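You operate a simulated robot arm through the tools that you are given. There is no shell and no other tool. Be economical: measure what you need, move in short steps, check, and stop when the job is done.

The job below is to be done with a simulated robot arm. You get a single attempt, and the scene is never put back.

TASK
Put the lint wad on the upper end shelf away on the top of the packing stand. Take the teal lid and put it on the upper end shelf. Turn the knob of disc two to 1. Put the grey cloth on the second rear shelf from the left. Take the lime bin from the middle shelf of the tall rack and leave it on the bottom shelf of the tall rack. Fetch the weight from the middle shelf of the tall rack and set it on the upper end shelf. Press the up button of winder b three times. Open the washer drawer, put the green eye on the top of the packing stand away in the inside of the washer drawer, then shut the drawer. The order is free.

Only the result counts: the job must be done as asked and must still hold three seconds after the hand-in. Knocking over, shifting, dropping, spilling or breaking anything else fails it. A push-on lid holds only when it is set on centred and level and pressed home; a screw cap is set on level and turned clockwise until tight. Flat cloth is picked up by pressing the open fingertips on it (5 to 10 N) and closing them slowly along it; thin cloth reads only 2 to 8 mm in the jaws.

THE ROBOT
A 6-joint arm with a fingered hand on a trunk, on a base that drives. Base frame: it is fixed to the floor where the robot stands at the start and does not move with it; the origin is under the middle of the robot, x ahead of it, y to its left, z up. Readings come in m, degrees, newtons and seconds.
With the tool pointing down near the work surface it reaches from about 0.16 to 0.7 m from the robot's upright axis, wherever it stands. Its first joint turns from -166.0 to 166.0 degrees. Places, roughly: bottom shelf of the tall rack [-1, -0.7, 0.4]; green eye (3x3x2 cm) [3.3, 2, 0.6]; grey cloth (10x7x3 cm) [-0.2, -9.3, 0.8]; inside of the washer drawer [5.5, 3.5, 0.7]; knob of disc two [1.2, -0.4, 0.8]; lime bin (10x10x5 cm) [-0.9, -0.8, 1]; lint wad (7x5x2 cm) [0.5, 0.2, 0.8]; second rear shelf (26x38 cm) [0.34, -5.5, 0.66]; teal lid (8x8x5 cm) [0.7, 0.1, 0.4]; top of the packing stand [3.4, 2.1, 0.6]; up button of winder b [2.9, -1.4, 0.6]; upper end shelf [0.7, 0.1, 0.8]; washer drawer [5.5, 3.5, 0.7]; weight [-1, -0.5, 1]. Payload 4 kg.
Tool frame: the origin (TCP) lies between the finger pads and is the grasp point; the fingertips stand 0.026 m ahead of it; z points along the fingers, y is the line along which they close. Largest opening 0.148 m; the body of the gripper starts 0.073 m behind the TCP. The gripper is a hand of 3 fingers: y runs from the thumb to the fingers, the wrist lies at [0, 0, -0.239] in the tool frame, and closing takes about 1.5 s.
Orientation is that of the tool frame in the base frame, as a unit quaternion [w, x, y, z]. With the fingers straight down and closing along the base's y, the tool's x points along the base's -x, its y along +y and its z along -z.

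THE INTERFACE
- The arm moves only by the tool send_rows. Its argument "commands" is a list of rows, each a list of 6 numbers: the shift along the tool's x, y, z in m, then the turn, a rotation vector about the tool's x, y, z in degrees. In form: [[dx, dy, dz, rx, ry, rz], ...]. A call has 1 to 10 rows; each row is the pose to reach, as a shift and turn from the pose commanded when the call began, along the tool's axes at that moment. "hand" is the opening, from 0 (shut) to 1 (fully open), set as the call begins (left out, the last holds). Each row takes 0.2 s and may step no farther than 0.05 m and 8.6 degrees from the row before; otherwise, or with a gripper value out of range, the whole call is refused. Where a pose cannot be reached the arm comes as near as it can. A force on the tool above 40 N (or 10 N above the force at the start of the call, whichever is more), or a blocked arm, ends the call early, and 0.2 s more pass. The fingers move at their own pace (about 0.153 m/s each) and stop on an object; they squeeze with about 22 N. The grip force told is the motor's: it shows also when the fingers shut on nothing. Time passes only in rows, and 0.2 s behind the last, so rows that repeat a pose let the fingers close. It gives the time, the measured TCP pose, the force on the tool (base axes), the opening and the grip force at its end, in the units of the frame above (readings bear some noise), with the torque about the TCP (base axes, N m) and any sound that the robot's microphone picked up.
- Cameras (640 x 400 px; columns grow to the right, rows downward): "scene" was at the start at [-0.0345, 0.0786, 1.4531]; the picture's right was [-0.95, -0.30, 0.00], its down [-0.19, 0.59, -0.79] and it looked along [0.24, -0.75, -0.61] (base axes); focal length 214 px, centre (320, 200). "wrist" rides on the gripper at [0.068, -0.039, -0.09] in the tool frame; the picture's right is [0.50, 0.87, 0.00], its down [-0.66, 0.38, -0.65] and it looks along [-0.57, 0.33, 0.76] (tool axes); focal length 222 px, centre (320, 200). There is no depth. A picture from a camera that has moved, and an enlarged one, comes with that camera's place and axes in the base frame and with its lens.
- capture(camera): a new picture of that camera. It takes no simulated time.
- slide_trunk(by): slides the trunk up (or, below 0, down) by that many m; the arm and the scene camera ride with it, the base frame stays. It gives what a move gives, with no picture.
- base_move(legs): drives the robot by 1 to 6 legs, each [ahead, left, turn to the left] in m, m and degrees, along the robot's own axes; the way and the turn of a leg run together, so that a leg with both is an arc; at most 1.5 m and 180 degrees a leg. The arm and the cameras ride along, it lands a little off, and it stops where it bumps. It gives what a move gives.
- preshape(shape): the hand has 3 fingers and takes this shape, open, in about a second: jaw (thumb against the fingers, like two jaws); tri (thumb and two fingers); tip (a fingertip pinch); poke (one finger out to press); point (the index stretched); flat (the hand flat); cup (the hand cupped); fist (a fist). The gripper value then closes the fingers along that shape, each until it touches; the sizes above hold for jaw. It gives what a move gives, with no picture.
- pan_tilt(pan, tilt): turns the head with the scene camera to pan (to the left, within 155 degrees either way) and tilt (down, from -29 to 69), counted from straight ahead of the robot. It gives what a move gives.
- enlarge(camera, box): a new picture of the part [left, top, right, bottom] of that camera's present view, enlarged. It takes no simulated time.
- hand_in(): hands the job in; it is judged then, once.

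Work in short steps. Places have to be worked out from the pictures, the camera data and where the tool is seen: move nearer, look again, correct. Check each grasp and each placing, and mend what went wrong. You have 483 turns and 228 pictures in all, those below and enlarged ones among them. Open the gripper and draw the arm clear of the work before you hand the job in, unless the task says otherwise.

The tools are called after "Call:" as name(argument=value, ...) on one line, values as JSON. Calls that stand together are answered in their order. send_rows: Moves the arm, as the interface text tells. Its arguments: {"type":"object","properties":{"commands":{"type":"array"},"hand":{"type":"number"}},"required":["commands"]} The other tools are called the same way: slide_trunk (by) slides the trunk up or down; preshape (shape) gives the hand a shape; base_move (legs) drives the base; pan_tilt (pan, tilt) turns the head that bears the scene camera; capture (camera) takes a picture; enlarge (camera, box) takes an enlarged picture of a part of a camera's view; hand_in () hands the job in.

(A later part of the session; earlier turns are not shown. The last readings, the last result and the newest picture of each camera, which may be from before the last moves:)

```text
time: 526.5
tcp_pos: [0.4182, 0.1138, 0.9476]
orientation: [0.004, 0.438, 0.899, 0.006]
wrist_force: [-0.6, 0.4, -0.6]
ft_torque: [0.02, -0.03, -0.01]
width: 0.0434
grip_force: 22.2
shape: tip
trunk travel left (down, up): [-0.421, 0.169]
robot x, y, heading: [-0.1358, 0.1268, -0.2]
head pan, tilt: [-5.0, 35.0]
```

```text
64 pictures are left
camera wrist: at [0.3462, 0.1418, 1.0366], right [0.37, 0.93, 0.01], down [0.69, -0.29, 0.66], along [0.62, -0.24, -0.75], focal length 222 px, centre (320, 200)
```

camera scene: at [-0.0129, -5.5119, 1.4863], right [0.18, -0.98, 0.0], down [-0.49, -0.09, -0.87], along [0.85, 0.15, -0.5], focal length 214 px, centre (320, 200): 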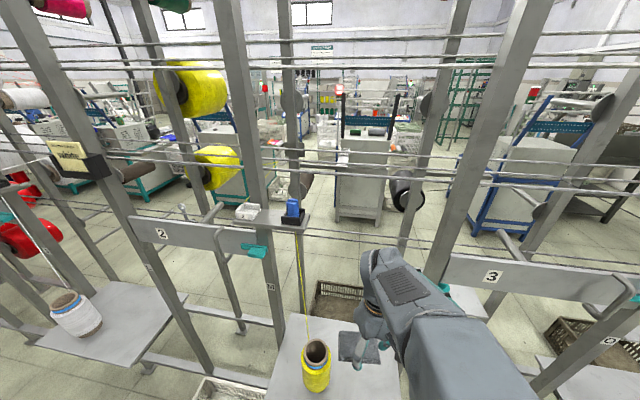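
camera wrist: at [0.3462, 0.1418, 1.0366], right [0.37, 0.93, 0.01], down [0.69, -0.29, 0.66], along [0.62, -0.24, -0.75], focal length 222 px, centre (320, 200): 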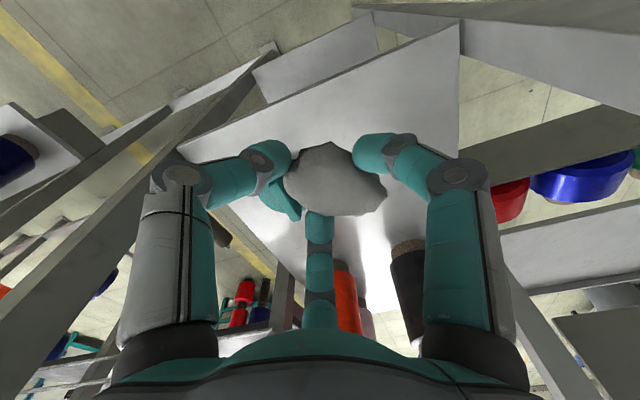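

Held. Back out, move to y≈1.6 and look toward the packing stand.

Call:
base_move(legs=[[-0.3, 0, 0], [0, 1.4, 0]])

Call:
pan_tilt(pan=5, tilt=18)

Call:
capture(camera="scene")

```text
time: 535.1
tcp_pos: [0.1041, 1.5118, 0.947]
orientation: [0.003, 0.433, 0.901, 0.007]
wrist_force: [-0.4, 0.4, -0.1]
ft_torque: [0.02, 0.02, -0.01]
width: 0.0435
grip_force: 22.7
shape: tip
trunk travel left (down, up): [-0.421, 0.169]
robot x, y, heading: [-0.45, 1.5161, 0.9]
head pan, tilt: [-5.0, 35.0]
```

```text
time: 536.0
tcp_pos: [0.1037, 1.5116, 0.9456]
orientation: [0.004, 0.433, 0.901, 0.007]
wrist_force: [-0.6, 0.5, 0.4]
ft_torque: [0.0, 0.01, 0.02]
width: 0.0436
grip_force: 22.0
shape: tip
trunk travel left (down, up): [-0.421, 0.169]
robot x, y, heading: [-0.4506, 1.5202, 0.5]
head pan, tilt: [5.0, 18.0]
```

```text
63 pictures are left
camera scene: at [-0.4206, 1.6895, 1.5055], right [0.1, -1.0, 0.0], down [-0.31, -0.03, -0.95], along [0.95, 0.09, -0.31], focal length 214 px, centre (320, 200)
```

scene: 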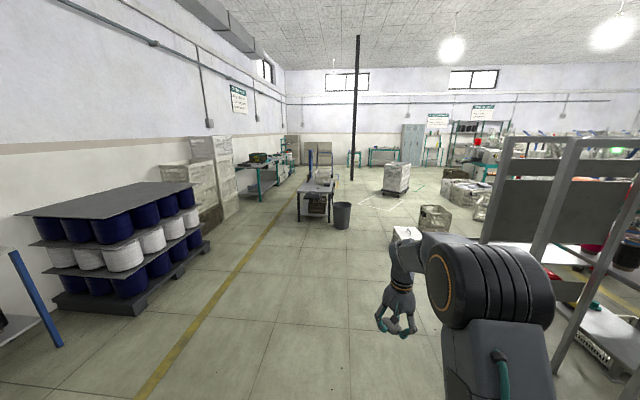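

The packing stand is the small table straight ahead (bin beside it). Drive toward it.

Call:
base_move(legs=[[1.4, 0.25, -0.5], [1.2, 0.25, 0]])

Call:
pan_tilt(pan=0, tilt=40)

Call:
capture(camera="scene")

```text
time: 548.8
tcp_pos: [2.7083, 1.9754, 0.9465]
orientation: [0.003, 0.442, 0.897, 0.007]
wrist_force: [0.8, 0.4, 0.2]
ft_torque: [0.01, -0.01, 0.01]
width: 0.0437
grip_force: 21.7
shape: tip
trunk travel left (down, up): [-0.421, 0.169]
robot x, y, heading: [2.1566, 1.9943, -0.7]
head pan, tilt: [5.0, 18.0]
```

```text
time: 549.7
tcp_pos: [2.7094, 1.9751, 0.947]
orientation: [0.004, 0.442, 0.897, 0.007]
wrist_force: [-1.0, -0.5, -0.9]
ft_torque: [-0.02, -0.02, -0.02]
width: 0.0439
grip_force: 22.8
shape: tip
trunk travel left (down, up): [-0.421, 0.169]
robot x, y, heading: [2.1556, 1.995, -0.6]
head pan, tilt: [0.0, 40.0]
```

```text
62 pictures are left
camera scene: at [2.181, 2.1562, 1.471], right [-0.01, -1.0, 0.0], down [-0.64, 0.01, -0.77], along [0.77, -0.01, -0.64], focal length 214 px, centre (320, 200)
```

scene: 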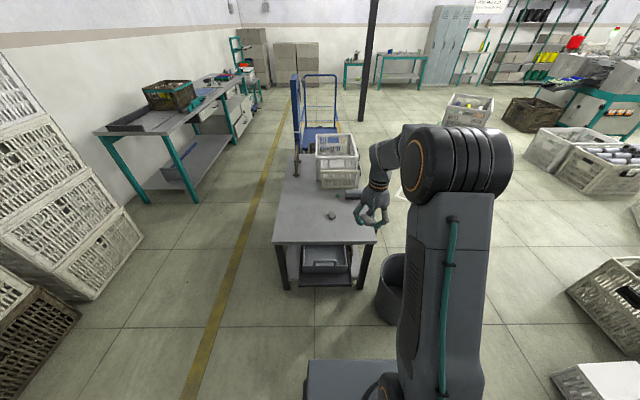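

Enlarge the stand's top.

Call:
enlarge(camera="scene", box=[260, 130, 400, 260])

```text
3.08 times, centred on (330, 195) of scene
camera zoom: at [2.181, 2.1562, 1.471], right [-0.01, -1.0, 0.0], down [-0.64, 0.01, -0.77], along [0.77, -0.01, -0.64], focal length 660 px, centre (289, 215)
```

zoom: 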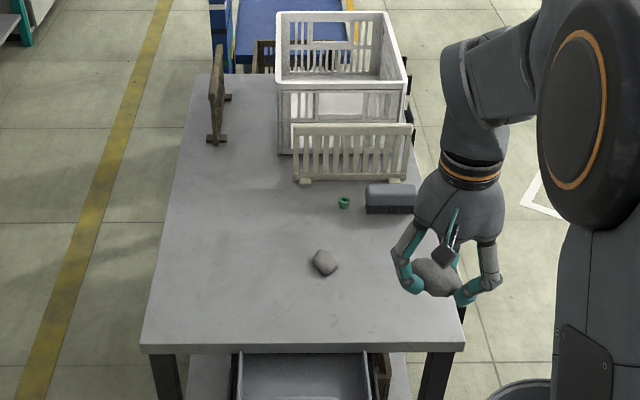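

Green eye (ring) at ≈(3.24,2.03), another grey stone at (3.07,2.08). Place the lint wad in the free area at ≈(3.08,2.26).

Call:
base_move(legs=[[0.35, 0.28, 0.6]])

Call:
slide_trunk(by=-0.2)

Call:
capture(camera="wrist")

```text
time: 552.4
tcp_pos: [3.0659, 2.2575, 0.9463]
orientation: [0.004, 0.436, 0.9, 0.007]
wrist_force: [0.4, -0.3, -0.5]
ft_torque: [0.0, 0.03, -0.03]
width: 0.0435
grip_force: 21.6
shape: tip
trunk travel left (down, up): [-0.421, 0.169]
robot x, y, heading: [2.5084, 2.273, -0.0]
head pan, tilt: [0.0, 40.0]
```

```text
time: 554.6
tcp_pos: [3.0655, 2.2574, 0.7471]
orientation: [0.003, 0.437, 0.9, 0.007]
wrist_force: [0.2, 0.6, 0.5]
ft_torque: [-0.01, 0.0, 0.01]
width: 0.0437
grip_force: 22.1
shape: tip
trunk travel left (down, up): [-0.221, 0.369]
robot x, y, heading: [2.5128, 2.2736, -0.0]
head pan, tilt: [0.0, 40.0]
```

```text
60 pictures are left
camera wrist: at [2.9928, 2.2851, 0.8364], right [0.37, 0.93, 0.01], down [0.69, -0.29, 0.66], along [0.62, -0.24, -0.75], focal length 222 px, centre (320, 200)
```

wrist: 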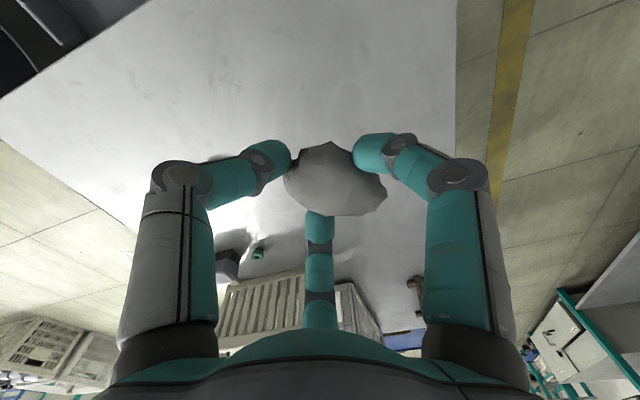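

Clear spot. Lower and place.

Call:
send_rows(commands=[[0, 0, 0.04, 0, 0, 0], [0, 0, 0.08, 0, 0, 0], [0, 0, 0.1, 0, 0, 0]])

Call:
send_rows(commands=[[0, 0, 0.005, 0, 0, 0], [0, 0, 0.01, 0, 0, 0], [0, 0, 0.015, 0, 0, 0]])

```text
time: 555.4
tcp_pos: [3.066, 2.2566, 0.647]
orientation: [0.004, 0.436, 0.9, 0.008]
wrist_force: [0.4, -1.0, 0.3]
ft_torque: [-0.02, -0.03, 0.02]
width: 0.0433
grip_force: 21.5
shape: tip
trunk travel left (down, up): [-0.221, 0.369]
robot x, y, heading: [2.5124, 2.2701, 0.3]
head pan, tilt: [0.0, 40.0]
```

```text
time: 556.2
tcp_pos: [3.0663, 2.2572, 0.6326]
orientation: [0.003, 0.437, 0.9, 0.007]
wrist_force: [0.5, 0.0, -0.3]
ft_torque: [0.0, 0.01, 0.02]
width: 0.0435
grip_force: 21.8
shape: tip
trunk travel left (down, up): [-0.221, 0.369]
robot x, y, heading: [2.5121, 2.2685, -0.0]
head pan, tilt: [0.0, 40.0]
```

Call:
send_rows(commands=[[0, 0, 0.005, 0, 0, 0], [0, 0, 0.01, 0, 0, 0]])

Call:
send_rows(commands=[[0, 0, 0.004, 0, 0, 0], [0, 0, 0.008, 0, 0, 0]])

```text
time: 556.8
tcp_pos: [3.0681, 2.2579, 0.6232]
orientation: [0.003, 0.437, 0.899, 0.007]
wrist_force: [0.0, -0.4, 0.1]
ft_torque: [0.01, 0.0, 0.02]
width: 0.0434
grip_force: 22.2
shape: tip
trunk travel left (down, up): [-0.221, 0.369]
robot x, y, heading: [2.5105, 2.2718, 0.1]
head pan, tilt: [0.0, 40.0]
```

```text
time: 557.4
tcp_pos: [3.068, 2.2576, 0.6137]
orientation: [0.003, 0.436, 0.9, 0.007]
wrist_force: [0.6, -0.2, -0.6]
ft_torque: [-0.02, 0.01, 0.0]
width: 0.0434
grip_force: 22.1
shape: tip
trunk travel left (down, up): [-0.221, 0.369]
robot x, y, heading: [2.5096, 2.2654, 0.4]
head pan, tilt: [0.0, 40.0]
```

Call:
send_rows(commands=[[0, 0, 0.004, 0, 0, 0], [0, 0, 0.008, 0, 0, 0], [0, 0, 0.012, 0, 0, 0]])

Call:
send_rows(commands=[[0, 0, 0.004, 0, 0, 0], [0, 0, 0.008, 0, 0, 0], [0, 0, 0.012, 0, 0, 0]])

```text
time: 558.2
tcp_pos: [3.0686, 2.2575, 0.6014]
orientation: [0.003, 0.437, 0.9, 0.007]
wrist_force: [-0.2, 0.1, -0.5]
ft_torque: [0.0, -0.03, -0.01]
width: 0.0434
grip_force: 22.5
shape: tip
trunk travel left (down, up): [-0.221, 0.369]
robot x, y, heading: [2.5125, 2.2718, -0.1]
head pan, tilt: [0.0, 40.0]
```

```text
time: 559.0
tcp_pos: [3.0682, 2.2586, 0.5894]
orientation: [0.004, 0.437, 0.9, 0.007]
wrist_force: [-0.9, 0.1, 1.0]
ft_torque: [0.02, -0.02, -0.02]
width: 0.043
grip_force: 21.8
shape: tip
trunk travel left (down, up): [-0.221, 0.369]
robot x, y, heading: [2.5091, 2.2679, -0.0]
head pan, tilt: [0.0, 40.0]
```

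Call:
send_rows(commands=[[0, 0, 0.004, 0, 0, 0], [0, 0, 0.008, 0, 0, 0], [0, 0, 0.012, 0, 0, 0]])

Call:
capture(camera="wrist")

```text
time: 559.8
tcp_pos: [3.0688, 2.2582, 0.5777]
orientation: [0.003, 0.437, 0.899, 0.007]
wrist_force: [0.2, 1.2, -0.2]
ft_torque: [-0.03, 0.0, 0.02]
width: 0.0431
grip_force: 22.0
shape: tip
trunk travel left (down, up): [-0.221, 0.369]
robot x, y, heading: [2.5114, 2.2713, 0.3]
head pan, tilt: [0.0, 40.0]
```

```text
59 pictures are left
camera wrist: at [2.9959, 2.2866, 0.6677], right [0.37, 0.93, 0.01], down [0.69, -0.29, 0.66], along [0.62, -0.24, -0.75], focal length 222 px, centre (320, 200)
```

wrist: 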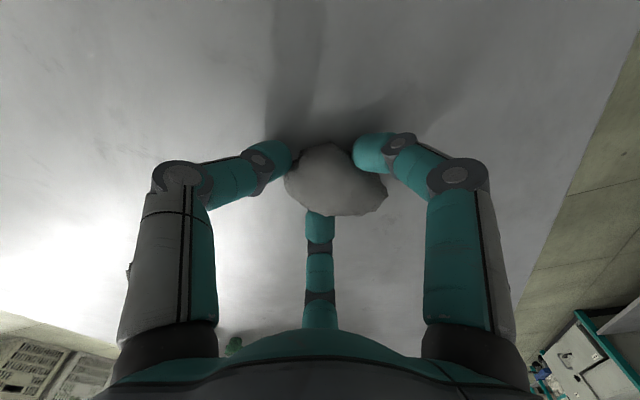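

Very near the surface (shadows converge). Continue.

Call:
send_rows(commands=[[0, 0, 0.004, 0, 0, 0], [0, 0, 0.008, 0, 0, 0]])

Call:
send_rows(commands=[[0, 0, 0.004, 0, 0, 0], [0, 0, 0.008, 0, 0, 0]])

```text
time: 560.4
tcp_pos: [3.0698, 2.2584, 0.576]
orientation: [0.008, 0.438, 0.899, 0.009]
wrist_force: [-7.9, -0.1, 26.4]
ft_torque: [-0.31, 0.68, -0.08]
width: 0.0458
grip_force: 22.4
shape: tip
trunk travel left (down, up): [-0.221, 0.369]
robot x, y, heading: [2.5092, 2.2703, 0.2]
head pan, tilt: [0.0, 40.0]
stopped in row 2: the force on the tool passed its limit at 47 N (the readings are from after the stop); the commanded pose is now the measured one
```

```text
time: 560.7
tcp_pos: [3.0696, 2.2578, 0.5765]
orientation: [0.009, 0.439, 0.898, 0.009]
wrist_force: [-6.8, 1.1, 24.6]
ft_torque: [-0.3, 0.69, -0.09]
width: 0.0462
grip_force: 21.6
shape: tip
trunk travel left (down, up): [-0.221, 0.369]
robot x, y, heading: [2.5078, 2.2697, 0.1]
head pan, tilt: [0.0, 40.0]
stopped in row 1: the force on the tool passed its limit at 45 N (the readings are from after the stop); the commanded pose is now the measured one
```

Contact: table z≈0.548. Relieve, open, lift.

Call:
send_rows(commands=[[0, 0, -0.003, 0, 0, 0]])

Call:
send_rows(commands=[[0, 0, 0, 0, 0, 0], [0, 0, 0, 0, 0, 0]], hand=0.6)

Call:
send_rows(commands=[[0, 0, -0.04, 0, 0, 0], [0, 0, -0.085, 0, 0, 0], [0, 0, -0.13, 0, 0, 0], [0, 0, -0.17, 0, 0, 0]])

Call:
capture(camera="wrist")

```text
time: 561.1
tcp_pos: [3.0692, 2.2585, 0.5769]
orientation: [0.008, 0.438, 0.899, 0.01]
wrist_force: [-0.7, -0.5, 4.1]
ft_torque: [-0.09, 0.1, -0.02]
width: 0.0452
grip_force: 22.2
shape: tip
trunk travel left (down, up): [-0.221, 0.369]
robot x, y, heading: [2.5165, 2.2711, -0.1]
head pan, tilt: [0.0, 40.0]
```

```text
time: 561.7
tcp_pos: [3.07, 2.258, 0.5771]
orientation: [0.007, 0.437, 0.899, 0.009]
wrist_force: [1.8, 0.7, 1.9]
ft_torque: [-0.03, 0.11, 0.03]
width: 0.0871
grip_force: 0.1
shape: tip
trunk travel left (down, up): [-0.221, 0.369]
robot x, y, heading: [2.509, 2.2704, -0.0]
head pan, tilt: [0.0, 40.0]
```

```text
time: 562.7
tcp_pos: [3.0672, 2.2574, 0.7461]
orientation: [0.006, 0.438, 0.899, 0.009]
wrist_force: [0.3, -0.3, 0.3]
ft_torque: [-0.03, -0.01, -0.03]
width: 0.0884
grip_force: 0.0
shape: tip
trunk travel left (down, up): [-0.221, 0.369]
robot x, y, heading: [2.5126, 2.2691, 0.0]
head pan, tilt: [0.0, 40.0]
```

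```text
58 pictures are left
camera wrist: at [2.9925, 2.2857, 0.8362], right [0.37, 0.93, 0.02], down [0.69, -0.29, 0.67], along [0.62, -0.24, -0.75], focal length 222 px, centre (320, 200)
```

wrist: 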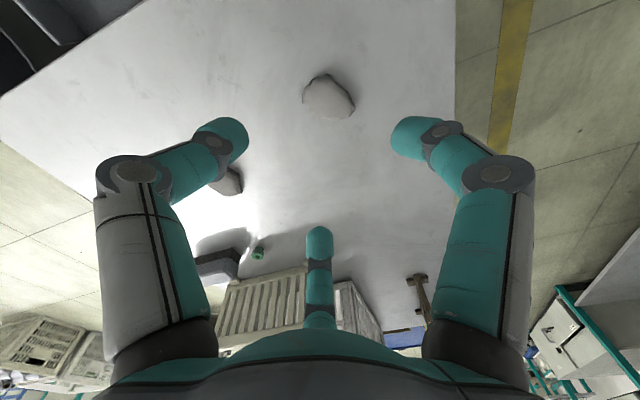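

Wad delivered. Now to the washer drawer: back off, go around via y≈2.9 and face +y at x≈5.4.

Call:
base_move(legs=[[-0.3, 0, 0], [0, 0.6, 0], [1.5, 0, 0], [1.4, 0, 0], [0, 0, 90]])

Call:
pan_tilt(pan=-10, tilt=30)

Call:
capture(camera="scene")

```text
time: 584.0
tcp_pos: [5.4014, 3.3401, 0.7489]
orientation: [0.001, -0.063, 0.998, 0.007]
wrist_force: [-5.4, -26.4, 12.8]
ft_torque: [1.34, -0.87, -1.16]
width: 0.0834
grip_force: 0.0
shape: tip
trunk travel left (down, up): [-0.221, 0.369]
robot x, y, heading: [5.1163, 2.875, 60.5]
head pan, tilt: [0.0, 40.0]
stopped in leg 5: the force on the tool passed its limit at 81 N (the readings are from after the stop); the commanded pose is now the measured one
```

```text
time: 584.7
tcp_pos: [5.4022, 3.3415, 0.7484]
orientation: [0.003, -0.064, 0.998, 0.009]
wrist_force: [-5.7, -33.2, 14.9]
ft_torque: [1.58, -0.98, -1.54]
width: 0.0825
grip_force: 0.1
shape: tip
trunk travel left (down, up): [-0.221, 0.369]
robot x, y, heading: [5.1141, 2.8737, 60.6]
head pan, tilt: [-10.0, 30.0]
```

```text
57 pictures are left
camera scene: at [5.0001, 2.966, 1.2865], right [0.77, -0.63, 0.0], down [-0.32, -0.38, -0.87], along [0.55, 0.67, -0.5], focal length 214 px, centre (320, 200)
```

scene: 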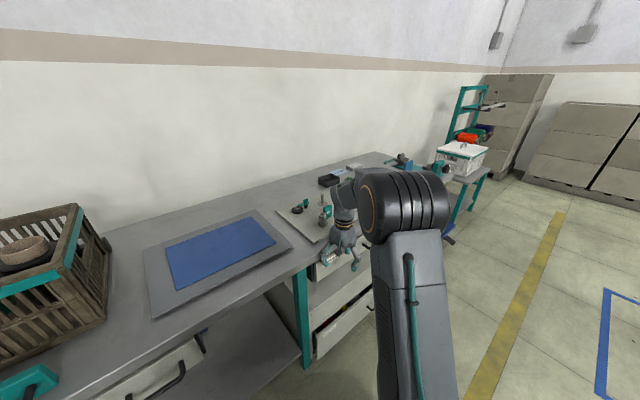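

The fingertips bumped the bench front. Back off and then take a proper look.

Call:
base_move(legs=[[-0.3, 0, 0], [0, 0, 29.5]])

Call:
pan_tilt(pan=0, tilt=35)

Call:
capture(camera="scene")

```text
time: 586.7
tcp_pos: [5.2628, 3.0929, 0.748]
orientation: [0.002, -0.065, 0.998, 0.006]
wrist_force: [0.5, -0.6, -0.1]
ft_torque: [0.0, 0.0, -0.04]
width: 0.0884
grip_force: 0.1
shape: tip
trunk travel left (down, up): [-0.221, 0.369]
robot x, y, heading: [4.971, 2.6253, 60.7]
head pan, tilt: [-10.0, 30.0]
stopped in leg 1: the robot was blocked; the commanded pose is now the measured one
```

```text
time: 587.5
tcp_pos: [5.2629, 3.0942, 0.747]
orientation: [0.002, -0.065, 0.998, 0.006]
wrist_force: [-0.6, 0.3, 0.4]
ft_torque: [0.03, -0.04, 0.01]
width: 0.0885
grip_force: 0.1
shape: tip
trunk travel left (down, up): [-0.221, 0.369]
robot x, y, heading: [4.9753, 2.6183, 60.6]
head pan, tilt: [0.0, 35.0]
```

```text
56 pictures are left
camera scene: at [4.8462, 2.7266, 1.2785], right [0.87, -0.49, 0.0], down [-0.28, -0.5, -0.82], along [0.4, 0.71, -0.57], focal length 214 px, centre (320, 200)
```

scene: 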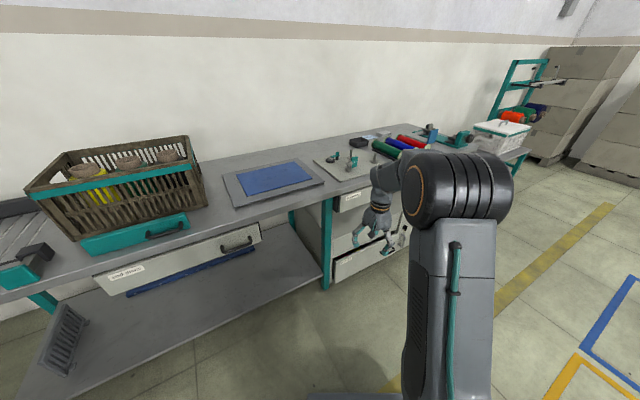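

I bumped something behind; check behind the robot.

Call:
base_move(legs=[[0.05, 0, 0]])

Call:
pan_tilt(pan=140, tilt=45)

Call:
capture(camera="scene")

```text
time: 588.4
tcp_pos: [5.2846, 3.1376, 0.7474]
orientation: [0.002, -0.064, 0.998, 0.008]
wrist_force: [0.2, 0.0, 0.0]
ft_torque: [-0.03, 0.02, 0.02]
width: 0.0884
grip_force: 0.1
shape: tip
trunk travel left (down, up): [-0.221, 0.369]
robot x, y, heading: [4.9979, 2.6652, 60.7]
head pan, tilt: [0.0, 35.0]
```

```text
time: 590.6
tcp_pos: [5.286, 3.1362, 0.7475]
orientation: [0.002, -0.065, 0.998, 0.007]
wrist_force: [0.7, 0.8, 0.7]
ft_torque: [-0.04, 0.04, 0.03]
width: 0.0886
grip_force: 0.2
shape: tip
trunk travel left (down, up): [-0.221, 0.369]
robot x, y, heading: [5.0008, 2.6646, 60.2]
head pan, tilt: [140.0, 45.0]
```

```text
55 pictures are left
camera scene: at [4.7509, 2.664, 1.2637], right [-0.35, 0.94, 0.0], down [0.66, 0.25, -0.71], along [-0.66, -0.25, -0.71], focal length 214 px, centre (320, 200)
```

scene: 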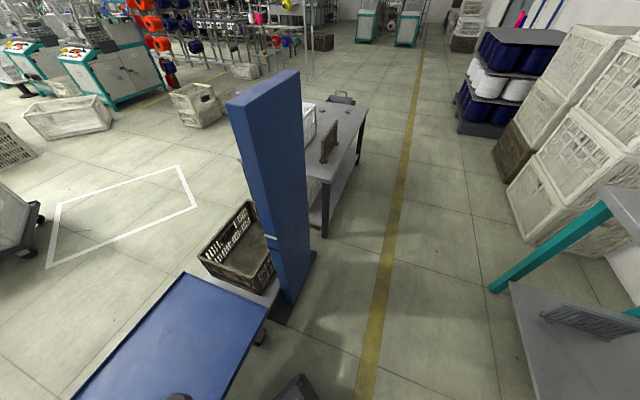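

Just the blue cart; it only blocked me. Retract and raise the hand, then position facing the drawers at x≈5.5.

Call:
send_rows(commands=[[0.025, -0.031, 0, 0, 0, 0], [0.05, -0.063, 0, 0, 0, 0], [0.075, -0.094, 0, 0, 0, 0]])

Call:
slide_trunk(by=0.25)

Call:
base_move(legs=[[0.25, -0.4, 0], [0, 0, 30]])

Call:
pan_tilt(pan=-5, tilt=45)

Call:
capture(camera="scene")

```text
time: 591.4
tcp_pos: [5.2236, 3.0342, 0.745]
orientation: [0.003, -0.065, 0.998, 0.006]
wrist_force: [0.0, 0.3, -0.3]
ft_torque: [0.01, 0.02, -0.03]
width: 0.0885
grip_force: 0.1
shape: tip
trunk travel left (down, up): [-0.221, 0.369]
robot x, y, heading: [4.9989, 2.666, 60.7]
head pan, tilt: [140.0, 45.0]
```

```text
time: 594.0
tcp_pos: [5.2239, 3.0339, 0.9955]
orientation: [0.002, -0.064, 0.998, 0.006]
wrist_force: [-0.1, 0.0, 1.0]
ft_torque: [-0.02, 0.02, 0.01]
width: 0.0884
grip_force: 0.0
shape: tip
trunk travel left (down, up): [-0.471, 0.119]
robot x, y, heading: [4.9987, 2.6686, 60.6]
head pan, tilt: [140.0, 45.0]
```

```text
time: 598.3
tcp_pos: [5.4799, 3.1151, 0.9956]
orientation: [0.001, -0.32, 0.947, 0.007]
wrist_force: [-0.4, 0.3, -0.4]
ft_torque: [0.0, 0.0, 0.03]
width: 0.0886
grip_force: 0.1
shape: tip
trunk travel left (down, up): [-0.471, 0.119]
robot x, y, heading: [5.4679, 2.6813, 90.6]
head pan, tilt: [140.0, 45.0]
```

```text
time: 600.6
tcp_pos: [5.4807, 3.1153, 0.9976]
orientation: [0.0, -0.32, 0.947, 0.007]
wrist_force: [0.0, -0.3, 0.1]
ft_torque: [0.01, 0.04, 0.0]
width: 0.0884
grip_force: 0.0
shape: tip
trunk travel left (down, up): [-0.471, 0.119]
robot x, y, heading: [5.4667, 2.6816, 90.4]
head pan, tilt: [-5.0, 45.0]
```

```text
54 pictures are left
camera scene: at [5.3135, 2.7025, 1.5137], right [1.0, -0.08, 0.0], down [-0.05, -0.7, -0.71], along [0.05, 0.7, -0.71], focal length 214 px, centre (320, 200)
```

scene: 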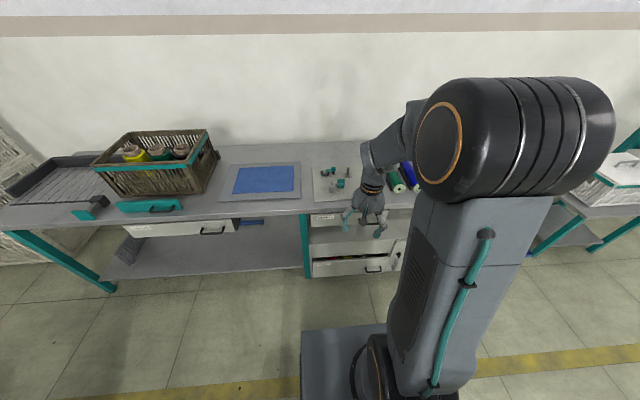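

Enlarge to read drawer labels.

Call:
enlarge(camera="scene", box=[290, 190, 430, 290])

```text
4.00 times, centred on (360, 240) of scene
camera zoom: at [5.3135, 2.7025, 1.5137], right [1.0, -0.08, 0.0], down [-0.05, -0.7, -0.71], along [0.05, 0.7, -0.71], focal length 858 px, centre (160, 40)
```

zoom: 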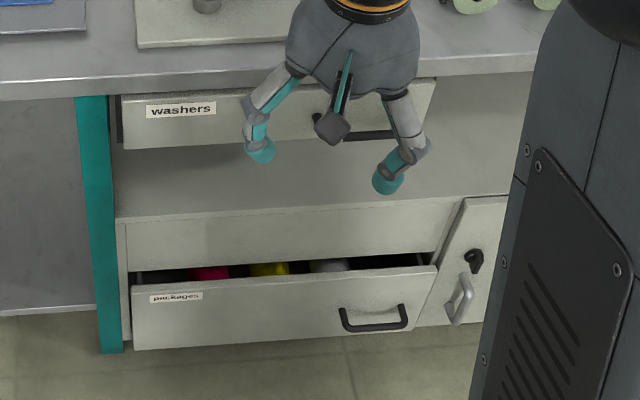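

"washers" is the top drawer; its black handle is at ≈(5.60,3.34,0.69). A horizontal hand is needed: back off 0.3 and convert the wrist.

Call:
base_move(legs=[[-0.3, 0, 0]])

Call:
slide_trunk(by=-0.09)

Call:
send_rows(commands=[[0, 0, 0, 0, 0, -8.5], [-0.02, 0.02, 0.02, 0, 0, -17], [-0.05, 0.04, 0.04, 0, 0, -25.5], [-0.08, 0.06, 0.06, 0, 0, -34], [-0.11, 0.08, 0.08, 0, 0, -42.5], [-0.135, 0.1, 0.1, 0, 0, -50]])

```text
time: 602.6
tcp_pos: [5.4824, 2.819, 0.9968]
orientation: [0.0, -0.323, 0.946, 0.006]
wrist_force: [0.5, 0.3, -0.9]
ft_torque: [0.0, -0.02, -0.02]
width: 0.0884
grip_force: 0.0
shape: tip
trunk travel left (down, up): [-0.471, 0.119]
robot x, y, heading: [5.4708, 2.3861, 90.6]
head pan, tilt: [-5.0, 45.0]
```

```text
time: 603.8
tcp_pos: [5.4833, 2.82, 0.9066]
orientation: [0.001, -0.322, 0.947, 0.006]
wrist_force: [-0.1, 0.1, -0.9]
ft_torque: [0.0, 0.02, 0.0]
width: 0.0886
grip_force: 0.0
shape: tip
trunk travel left (down, up): [-0.381, 0.209]
robot x, y, heading: [5.473, 2.3862, 90.7]
head pan, tilt: [-5.0, 45.0]
```

```text
time: 605.2
tcp_pos: [5.528, 2.9804, 0.806]
orientation: [0.003, -0.693, 0.721, 0.006]
wrist_force: [-1.0, 0.0, -0.2]
ft_torque: [-0.01, -0.02, -0.01]
width: 0.0885
grip_force: 0.2
shape: tip
trunk travel left (down, up): [-0.381, 0.209]
robot x, y, heading: [5.4728, 2.3887, 90.7]
head pan, tilt: [-5.0, 45.0]
```

Neutral yaw. Curl inward and precess to the outward branch.

Call:
send_rows(commands=[[0.033, 0, -0.002, 0, 8, 0], [0.066, 0, -0.009, 0, 16, 0], [0.097, 0, -0.021, 0, 24, 0], [0.127, 0, -0.036, 0, 32, 0], [0.154, 0, -0.056, 0, 40, 0]])

Call:
send_rows(commands=[[-0.0011, 0.0216, -0.001, -5.2, 0, 6.1], [-0.0046, 0.0427, -0.0039, -10.4, 0, 12.2], [-0.0102, 0.063, -0.0087, -15.6, 0, 18.2], [-0.0179, 0.0821, -0.0153, -20.8, 0, 24.3], [-0.0276, 0.0996, -0.0236, -26, 0, 30.4], [-0.039, 0.1152, -0.0333, -31.2, 0, 36.5], [-0.0519, 0.1285, -0.0444, -36.4, 0, 42.6], [-0.0662, 0.1393, -0.0566, -41.6, 0, 48.6], [-0.0814, 0.1474, -0.0696, -46.8, 0, 54.7], [-0.0974, 0.1526, -0.0833, -52, 0, 60.8]])

Call:
send_rows(commands=[[-0.0011, 0.0216, -0.001, -5.2, 0, 6.1], [-0.0046, 0.0427, -0.0039, -10.4, 0, 12.2], [-0.0102, 0.063, -0.0087, -15.6, 0, 18.2], [-0.0179, 0.0821, -0.0153, -20.8, 0, 24.3], [-0.0276, 0.0996, -0.0236, -26, 0, 30.4], [-0.039, 0.1152, -0.0333, -31.2, 0, 36.5], [-0.0519, 0.1285, -0.0444, -36.4, 0, 42.6], [-0.0662, 0.1393, -0.0566, -41.6, 0, 48.6], [-0.0814, 0.1474, -0.0696, -46.8, 0, 54.7], [-0.0974, 0.1526, -0.0833, -52, 0, 60.8]])

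```text
time: 606.4
tcp_pos: [5.5225, 2.8283, 0.8632]
orientation: [-0.245, -0.652, 0.679, -0.231]
wrist_force: [0.5, 0.4, -0.3]
ft_torque: [-0.01, 0.02, -0.03]
width: 0.0884
grip_force: 0.1
shape: tip
trunk travel left (down, up): [-0.381, 0.209]
robot x, y, heading: [5.4716, 2.3821, 90.9]
head pan, tilt: [-5.0, 45.0]
```

```text
time: 608.6
tcp_pos: [5.3752, 2.9628, 0.8652]
orientation: [-0.347, -0.065, 0.936, -0.012]
wrist_force: [-1.0, 0.0, 0.3]
ft_torque: [0.04, 0.01, 0.01]
width: 0.0887
grip_force: 0.0
shape: tip
trunk travel left (down, up): [-0.381, 0.209]
robot x, y, heading: [5.4727, 2.3842, 90.8]
head pan, tilt: [-5.0, 45.0]
```

```text
time: 610.8
tcp_pos: [5.4815, 3.1308, 0.8703]
orientation: [-0.287, 0.553, 0.753, 0.213]
wrist_force: [0.5, -0.9, 0.2]
ft_torque: [-0.03, -0.01, 0.01]
width: 0.0885
grip_force: 0.0
shape: tip
trunk travel left (down, up): [-0.381, 0.209]
robot x, y, heading: [5.4705, 2.3855, 91.1]
head pan, tilt: [-5.0, 45.0]
```

Outward. Now orient horizontal toward +y, rolled −30°, at (5.55,3.10,0.90).

Call:
send_rows(commands=[[-0.003, 0.01, -0.009, -4.4, 6.1, -3.4], [-0.006, 0.019, -0.018, -8.7, 12.2, -6.8], [-0.0085, 0.029, -0.0275, -13.1, 18.2, -10.1], [-0.011, 0.039, -0.037, -17.5, 24.3, -13.5], [-0.014, 0.048, -0.046, -21.8, 30.4, -16.9], [-0.017, 0.058, -0.055, -26.2, 36.5, -20.3]])

Call:
slide_trunk(by=-0.2)

Call:
capture(camera="wrist")

```text
time: 612.2
tcp_pos: [5.5516, 3.0991, 0.8999]
orientation: [-0.335, 0.369, 0.644, 0.58]
wrist_force: [-0.7, -0.3, -0.4]
ft_torque: [0.01, -0.02, 0.02]
width: 0.0883
grip_force: 0.1
shape: tip
trunk travel left (down, up): [-0.381, 0.209]
robot x, y, heading: [5.4711, 2.3875, 90.9]
head pan, tilt: [-5.0, 45.0]
```

```text
time: 614.4
tcp_pos: [5.5528, 3.1002, 0.6988]
orientation: [-0.335, 0.371, 0.644, 0.58]
wrist_force: [-0.2, 0.1, 0.5]
ft_torque: [0.04, 0.0, 0.03]
width: 0.0885
grip_force: 0.0
shape: tip
trunk travel left (down, up): [-0.181, 0.409]
robot x, y, heading: [5.4723, 2.3864, 90.6]
head pan, tilt: [-5.0, 45.0]
```

```text
52 pictures are left
camera wrist: at [5.4851, 3.0147, 0.7474], right [0.5, 0.09, 0.86], down [0.66, -0.69, -0.31], along [0.56, 0.72, -0.4], focal length 222 px, centre (320, 200)
```

wrist: 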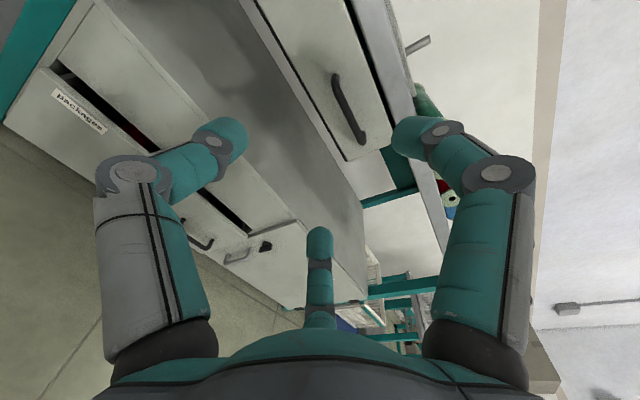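

Handle bar from x 5.55–5.66 at z≈0.695. Align x/z, then drive closer 0.13.

Call:
send_rows(commands=[[-0.014, 0.022, 0, 0, 0, 0], [-0.028, 0.044, 0, 0, 0, 0]])

Call:
base_move(legs=[[0.13, 0, -0.5]])

Call:
capture(camera="wrist")

```text
time: 615.0
tcp_pos: [5.6048, 3.1004, 0.6975]
orientation: [-0.335, 0.37, 0.644, 0.58]
wrist_force: [0.1, 0.4, 0.9]
ft_torque: [0.01, 0.02, -0.04]
width: 0.0883
grip_force: 0.0
shape: tip
trunk travel left (down, up): [-0.181, 0.409]
robot x, y, heading: [5.4724, 2.3907, 90.9]
head pan, tilt: [-5.0, 45.0]
```

```text
time: 616.3
tcp_pos: [5.6086, 3.2299, 0.6986]
orientation: [-0.333, 0.372, 0.642, 0.581]
wrist_force: [0.5, -0.1, 0.1]
ft_torque: [-0.01, -0.01, -0.01]
width: 0.0886
grip_force: 0.1
shape: tip
trunk travel left (down, up): [-0.181, 0.409]
robot x, y, heading: [5.4687, 2.5167, 90.4]
head pan, tilt: [-5.0, 45.0]
```

```text
51 pictures are left
camera wrist: at [5.5414, 3.1444, 0.7464], right [0.5, 0.09, 0.86], down [0.65, -0.69, -0.31], along [0.57, 0.72, -0.4], focal length 222 px, centre (320, 200)
```

wrist: 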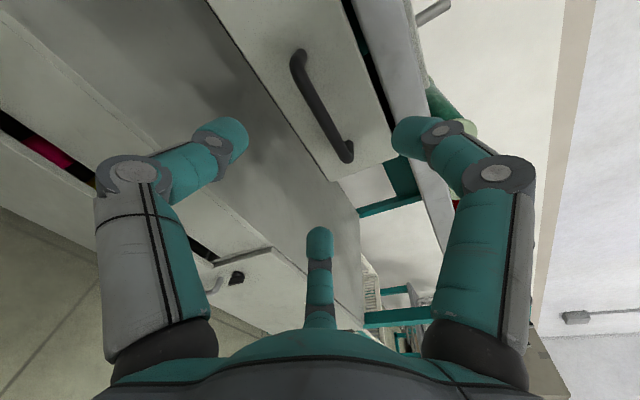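

Bar at (5.597,3.331,0.696). Advance to it.

Call:
send_rows(commands=[[0.004, -0.002, 0.03, 0, 0, 0], [0.008, -0.004, 0.06, 0, 0, 0], [0.0117, -0.006, 0.088, 0, 0, 0]])

Call:
capture(camera="wrist")

```text
time: 617.1
tcp_pos: [5.5984, 3.3185, 0.6955]
orientation: [-0.333, 0.372, 0.643, 0.581]
wrist_force: [0.2, 0.4, 0.0]
ft_torque: [0.01, 0.02, -0.02]
width: 0.0884
grip_force: 0.0
shape: tip
trunk travel left (down, up): [-0.181, 0.409]
robot x, y, heading: [5.4715, 2.5176, 90.3]
head pan, tilt: [-5.0, 45.0]
```

```text
50 pictures are left
camera wrist: at [5.5305, 3.2334, 0.7447], right [0.5, 0.09, 0.86], down [0.65, -0.69, -0.31], along [0.57, 0.72, -0.4], focal length 222 px, centre (320, 200)
```

wrist: 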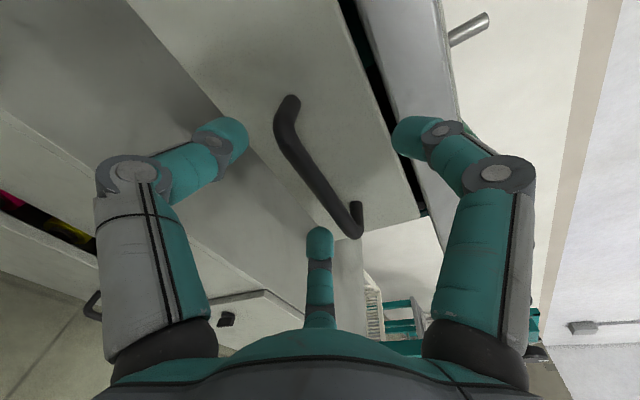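

Bar is centred between the digits. Close and pull with the base.

Call:
send_rows(commands=[[0, 0, 0, 0, 0, 0], [0, 0, 0, 0, 0, 0], [0, 0, 0, 0, 0, 0], [0, 0, 0, 0, 0, 0], [0, 0, 0, 0, 0, 0]], hand=0.0)

Call:
send_rows(commands=[[0, 0, -0.02, 0, 0, 0], [0, 0, -0.04, 0, 0, 0], [0, 0, -0.06, 0, 0, 0]])

Call:
capture(camera="wrist")

```text
time: 618.3
tcp_pos: [5.5971, 3.3177, 0.6955]
orientation: [-0.333, 0.372, 0.644, 0.58]
wrist_force: [-10.5, -23.3, -4.6]
ft_torque: [-0.2, -0.57, 0.5]
width: 0.0168
grip_force: 21.9
shape: tip
trunk travel left (down, up): [-0.181, 0.409]
robot x, y, heading: [5.4711, 2.5168, 90.3]
head pan, tilt: [-5.0, 45.0]
```

```text
time: 619.1
tcp_pos: [5.5989, 3.2606, 0.6972]
orientation: [-0.331, 0.373, 0.645, 0.578]
wrist_force: [-2.9, -0.7, -29.3]
ft_torque: [-0.77, -1.15, -0.01]
width: 0.0139
grip_force: 22.2
shape: tip
trunk travel left (down, up): [-0.181, 0.409]
robot x, y, heading: [5.4707, 2.5198, 90.3]
head pan, tilt: [-5.0, 45.0]
```

```text
49 pictures are left
camera wrist: at [5.5311, 3.175, 0.7468], right [0.5, 0.1, 0.86], down [0.65, -0.69, -0.3], along [0.57, 0.71, -0.41], focal length 222 px, centre (320, 200)
```

wrist: 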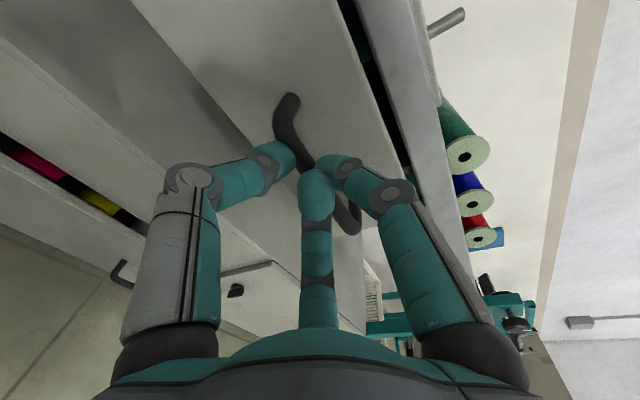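

Drawer opens. Relieve the vertical load and pull ~17 cm more with the base.

Call:
send_rows(commands=[[-0.003, -0.002, -0.01, 0, 0, 0]])

Call:
base_move(legs=[[-0.15, 0, 0]])

Call:
capture(camera="scene")

```text
time: 619.5
tcp_pos: [5.5985, 3.251, 0.6986]
orientation: [-0.332, 0.374, 0.643, 0.58]
wrist_force: [0.7, 1.9, -27.0]
ft_torque: [-0.68, -1.13, -0.12]
width: 0.0138
grip_force: 21.9
shape: tip
trunk travel left (down, up): [-0.181, 0.409]
robot x, y, heading: [5.4702, 2.5178, 90.1]
head pan, tilt: [-5.0, 45.0]
```

```text
time: 620.9
tcp_pos: [5.5993, 3.1009, 0.699]
orientation: [-0.331, 0.373, 0.644, 0.58]
wrist_force: [-5.7, 1.5, -25.4]
ft_torque: [-0.59, -1.01, 0.05]
width: 0.0139
grip_force: 22.1
shape: tip
trunk travel left (down, up): [-0.181, 0.409]
robot x, y, heading: [5.4677, 2.3692, 90.1]
head pan, tilt: [-5.0, 45.0]
```

```text
48 pictures are left
camera scene: at [5.3164, 2.3895, 1.2236], right [1.0, -0.08, 0.0], down [-0.06, -0.71, -0.71], along [0.06, 0.7, -0.71], focal length 214 px, centre (320, 200)
```

scene: 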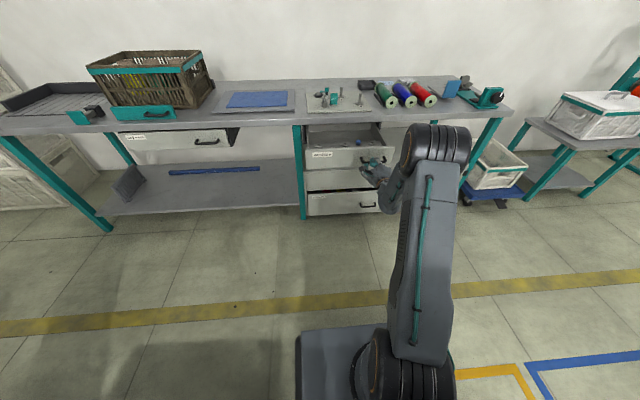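

Drawer is open ~22 cm. Release the handle and back away, raising the hand.

Call:
send_rows(commands=[[0, 0, 0, 0, 0, 0], [0, 0, 0, 0, 0, 0], [0, 0, 0, 0, 0, 0]], hand=0.6)

Call:
send_rows(commands=[[0, 0, -0.04, 0, 0, 0], [0, 0, -0.08, 0, 0, 0], [0, 0, -0.12, 0, 0, 0]])

Call:
slide_trunk(by=0.25)

Call:
enlarge(camera="scene", box=[270, 70, 430, 220])

```text
time: 621.7
tcp_pos: [5.5984, 3.0995, 0.7003]
orientation: [-0.332, 0.372, 0.643, 0.58]
wrist_force: [-0.6, 0.3, 0.7]
ft_torque: [0.0, -0.02, -0.01]
width: 0.0884
grip_force: 0.1
shape: tip
trunk travel left (down, up): [-0.181, 0.409]
robot x, y, heading: [5.4741, 2.3694, 90.0]
head pan, tilt: [-5.0, 45.0]
```

```text
time: 622.5
tcp_pos: [5.599, 2.9813, 0.7116]
orientation: [-0.332, 0.373, 0.644, 0.58]
wrist_force: [0.5, 0.4, -0.2]
ft_torque: [0.03, -0.02, 0.04]
width: 0.0883
grip_force: 0.1
shape: tip
trunk travel left (down, up): [-0.181, 0.409]
robot x, y, heading: [5.4733, 2.367, 90.3]
head pan, tilt: [-5.0, 45.0]
```

```text
time: 625.0
tcp_pos: [5.5993, 2.98, 0.9614]
orientation: [-0.333, 0.372, 0.643, 0.58]
wrist_force: [0.5, 0.7, 0.5]
ft_torque: [-0.01, 0.0, 0.0]
width: 0.0885
grip_force: 0.0
shape: tip
trunk travel left (down, up): [-0.431, 0.159]
robot x, y, heading: [5.4703, 2.367, 90.4]
head pan, tilt: [-5.0, 45.0]
```

```text
2.67 times, centred on (350, 145) of scene
camera zoom: at [5.3165, 2.3875, 1.4736], right [1.0, -0.08, 0.0], down [-0.06, -0.7, -0.71], along [0.06, 0.7, -0.71], focal length 572 px, centre (240, 347)
```

zoom: 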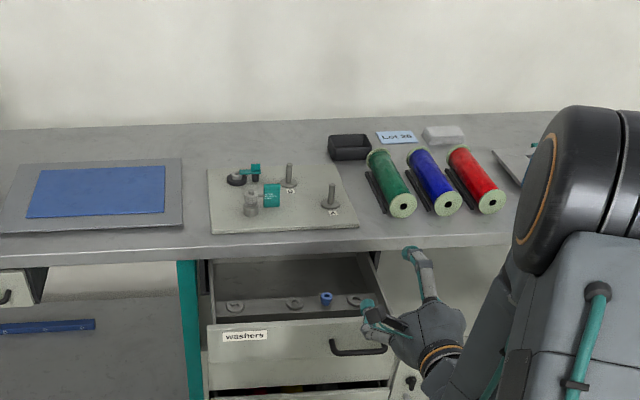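

Drawer interior visible (washers at the back). Now convert back to tool-down for picking up the eye.

Call:
send_rows(commands=[[-0.0066, -0.02, 0.005, 1.7, -6.1, 4.1], [-0.013, -0.041, 0.01, 3.3, -12.3, 8.1], [-0.02, -0.061, 0.015, 5, -18.4, 12.2], [-0.026, -0.081, 0.021, 6.7, -24.5, 16.3], [-0.033, -0.101, 0.026, 8.4, -30.6, 20.4], [-0.039, -0.122, 0.031, 10, -36.8, 24.4], [-0.046, -0.142, 0.036, 11.7, -42.9, 28.5]])

Call:
send_rows(commands=[[-0.0011, -0.0216, -0.001, 5.2, 0, -6.1], [-0.0046, -0.0427, -0.0039, 10.4, 0, -12.2], [-0.0102, -0.063, -0.0087, 15.6, 0, -18.2], [-0.0179, -0.0821, -0.0153, 20.8, 0, -24.3], [-0.0276, -0.0996, -0.0236, 26, 0, -30.4], [-0.039, -0.1152, -0.0333, 31.2, 0, -36.5], [-0.0519, -0.1285, -0.0444, 36.4, 0, -42.6], [-0.0662, -0.1393, -0.0566, 41.6, 0, -48.6], [-0.0814, -0.1474, -0.0696, 46.8, 0, -54.7], [-0.0974, -0.1526, -0.0833, 52, 0, -60.8]])

Call:
send_rows(commands=[[-0.0011, -0.0216, -0.001, 5.2, 0, -6.1], [-0.0046, -0.0427, -0.0039, 10.4, 0, -12.2], [-0.0102, -0.063, -0.0087, 15.6, 0, -18.2], [-0.0179, -0.0821, -0.0153, 20.8, 0, -24.3], [-0.0276, -0.0996, -0.0236, 26, 0, -30.4], [-0.039, -0.1152, -0.0333, 31.2, 0, -36.5], [-0.0519, -0.1285, -0.0444, 36.4, 0, -42.6], [-0.0662, -0.1393, -0.0566, 41.6, 0, -48.6], [-0.0814, -0.1474, -0.0696, 46.8, 0, -54.7], [-0.0974, -0.1526, -0.0833, 52, 0, -60.8]])

Call:
send_rows(commands=[[-0.0011, -0.0216, -0.001, 5.2, 0, -6.1], [-0.0046, -0.0427, -0.0039, 10.4, 0, -12.2], [-0.0071, -0.053, -0.0061, 13, 0, -15.2]])

Call:
send_rows(commands=[[-0.033, 0, -0.002, 0, -8, 0], [-0.066, 0, -0.009, 0, -16, 0], [-0.097, 0, -0.021, 0, -24, 0], [-0.127, 0, -0.036, 0, -32, 0], [-0.154, 0, -0.056, 0, -40, 0]])

```text
time: 626.6
tcp_pos: [5.4997, 3.0045, 0.8466]
orientation: [-0.243, 0.665, 0.665, 0.238]
wrist_force: [0.0, 0.1, -0.4]
ft_torque: [-0.03, -0.02, 0.03]
width: 0.0886
grip_force: 0.2
shape: tip
out of reach, approached as far as the arm can: row 6
trunk travel left (down, up): [-0.431, 0.159]
robot x, y, heading: [5.4692, 2.3661, 90.1]
head pan, tilt: [-5.0, 45.0]
```

```text
time: 628.8
tcp_pos: [5.3453, 2.8785, 0.8486]
orientation: [-0.344, 0.083, 0.935, 0.025]
wrist_force: [0.6, 0.6, 0.0]
ft_torque: [0.02, -0.01, 0.01]
width: 0.0886
grip_force: 0.0
shape: tip
trunk travel left (down, up): [-0.431, 0.159]
robot x, y, heading: [5.4728, 2.3668, 90.1]
head pan, tilt: [-5.0, 45.0]
```

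```text
time: 631.0
tcp_pos: [5.4469, 2.705, 0.8505]
orientation: [-0.287, -0.536, 0.768, -0.202]
wrist_force: [-0.6, 0.3, 0.3]
ft_torque: [0.02, -0.01, -0.04]
width: 0.0883
grip_force: 0.1
shape: tip
trunk travel left (down, up): [-0.431, 0.159]
robot x, y, heading: [5.4703, 2.3663, 89.9]
head pan, tilt: [-5.0, 45.0]
```

```text
time: 631.8
tcp_pos: [5.4999, 2.6968, 0.8507]
orientation: [0.248, 0.662, -0.662, 0.249]
wrist_force: [0.5, -0.3, -0.3]
ft_torque: [0.03, 0.0, 0.0]
width: 0.0885
grip_force: 0.1
shape: tip
trunk travel left (down, up): [-0.431, 0.159]
robot x, y, heading: [5.4692, 2.367, 90.2]
head pan, tilt: [-5.0, 45.0]
```

```text
time: 633.0
tcp_pos: [5.5007, 2.849, 0.791]
orientation: [-0.005, -0.706, 0.708, -0.006]
wrist_force: [-0.1, -0.4, 0.4]
ft_torque: [0.01, -0.04, -0.01]
width: 0.0886
grip_force: 0.0
shape: tip
trunk travel left (down, up): [-0.431, 0.159]
robot x, y, heading: [5.4742, 2.368, 90.3]
head pan, tilt: [-5.0, 45.0]
```

Tool-down again. Drive back to the stand: turn left, go along the lane y≈2.9, then face +x in front of it.

Call:
base_move(legs=[[0, 0, 89.7], [0, -0.5, 0], [1.5, 0, 0], [1.5, 0, 0], [0.3, 0, 0], [0, 0, 180]])

```text
time: 635.9
tcp_pos: [5.0773, 2.6427, 0.7903]
orientation: [0.002, 0.962, -0.273, 0.009]
wrist_force: [0.2, 0.0, 0.3]
ft_torque: [0.02, 0.0, 0.03]
width: 0.0885
grip_force: 0.1
shape: tip
trunk travel left (down, up): [-0.431, 0.159]
robot x, y, heading: [5.4749, 2.3702, 148.8]
head pan, tilt: [-5.0, 45.0]
stopped in leg 1: the robot was blocked; the commanded pose is now the measured one
```

Blocked by the cart at the front-left. Shift away to the right, then continue turning.

Call:
base_move(legs=[[0, -0.4, 0], [0, 0, 31]])

```text
time: 639.9
tcp_pos: [5.1982, 2.7428, 0.7902]
orientation: [0.0, 1.0, -0.008, 0.009]
wrist_force: [0.1, -0.1, -0.2]
ft_torque: [-0.02, 0.0, 0.02]
width: 0.0887
grip_force: 0.2
shape: tip
trunk travel left (down, up): [-0.431, 0.159]
robot x, y, heading: [5.6769, 2.7085, 179.8]
head pan, tilt: [-5.0, 45.0]
```

Drive along the lane (avoiding the open drawer), then turn around at x≈2.25.

Call:
base_move(legs=[[1.0, 0, 0], [0.3, -0.2, 0], [1.5, 0, 0], [0.65, 0, 0], [0, 0, 180]])

```text
time: 664.5
tcp_pos: [2.7405, 2.9044, 0.7902]
orientation: [-0.009, 0.002, 1.0, 0.0]
wrist_force: [-0.9, 1.2, 0.0]
ft_torque: [0.01, -0.02, -0.01]
width: 0.0888
grip_force: 0.1
shape: tip
trunk travel left (down, up): [-0.431, 0.159]
robot x, y, heading: [2.2616, 2.9309, 0.2]
head pan, tilt: [-5.0, 45.0]
```

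Shift to y≈2.02 and drive up to the stand.

Call:
base_move(legs=[[0, -0.9, 0], [0.34, 0, 0]])

Call:
send_rows(commands=[[-0.045, 0, 0, 0, 0, 0], [-0.09, 0, 0, 0, 0, 0], [-0.13, 0, 0, 0, 0, 0]], hand=0.45)

Call:
capture(camera="wrist")

```text
time: 671.1
tcp_pos: [3.071, 2.0073, 0.7915]
orientation: [-0.009, 0.002, 1.0, 0.0]
wrist_force: [0.5, -0.2, -0.6]
ft_torque: [-0.03, 0.01, -0.04]
width: 0.0886
grip_force: 0.0
shape: tip
trunk travel left (down, up): [-0.431, 0.159]
robot x, y, heading: [2.5881, 2.0344, 0.4]
head pan, tilt: [-5.0, 45.0]
```

```text
time: 671.9
tcp_pos: [3.2002, 2.006, 0.7888]
orientation: [-0.009, 0.002, 1.0, 0.0]
wrist_force: [-0.1, 0.2, 0.1]
ft_torque: [0.0, 0.02, -0.01]
width: 0.067
grip_force: 0.2
shape: tip
trunk travel left (down, up): [-0.431, 0.159]
robot x, y, heading: [2.5858, 2.0343, 0.2]
head pan, tilt: [-5.0, 45.0]
```

```text
46 pictures are left
camera wrist: at [3.1361, 1.9675, 0.8809], right [-0.5, 0.87, 0.01], down [0.67, 0.38, 0.64], along [0.55, 0.32, -0.77], focal length 222 px, centre (320, 200)
```

wrist: 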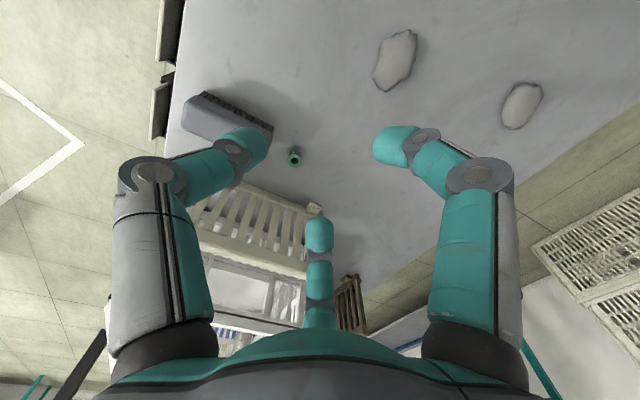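

Eye at (3.309,2.021); a brush is close on its -y side, so use a narrow opening. Move above it.

Call:
send_rows(commands=[[-0.036, 0.006, 0.04, 0, 0, 0], [-0.072, 0.012, 0.08, 0, 0, 0], [-0.109, 0.018, 0.11, 0, 0, 0], [-0.109, 0.018, 0.14, 0, 0, 0]], hand=0.31)

Call:
capture(camera="wrist")

```text
refused: row 1 steps farther than a row can; nothing moved
```

```text
45 pictures are left
camera wrist: at [3.1361, 1.9675, 0.8809], right [-0.5, 0.87, 0.01], down [0.67, 0.38, 0.64], along [0.55, 0.32, -0.77], focal length 222 px, centre (320, 200)
```

wrist: 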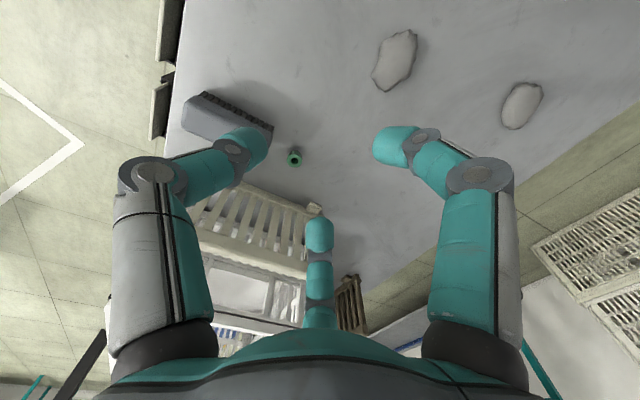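

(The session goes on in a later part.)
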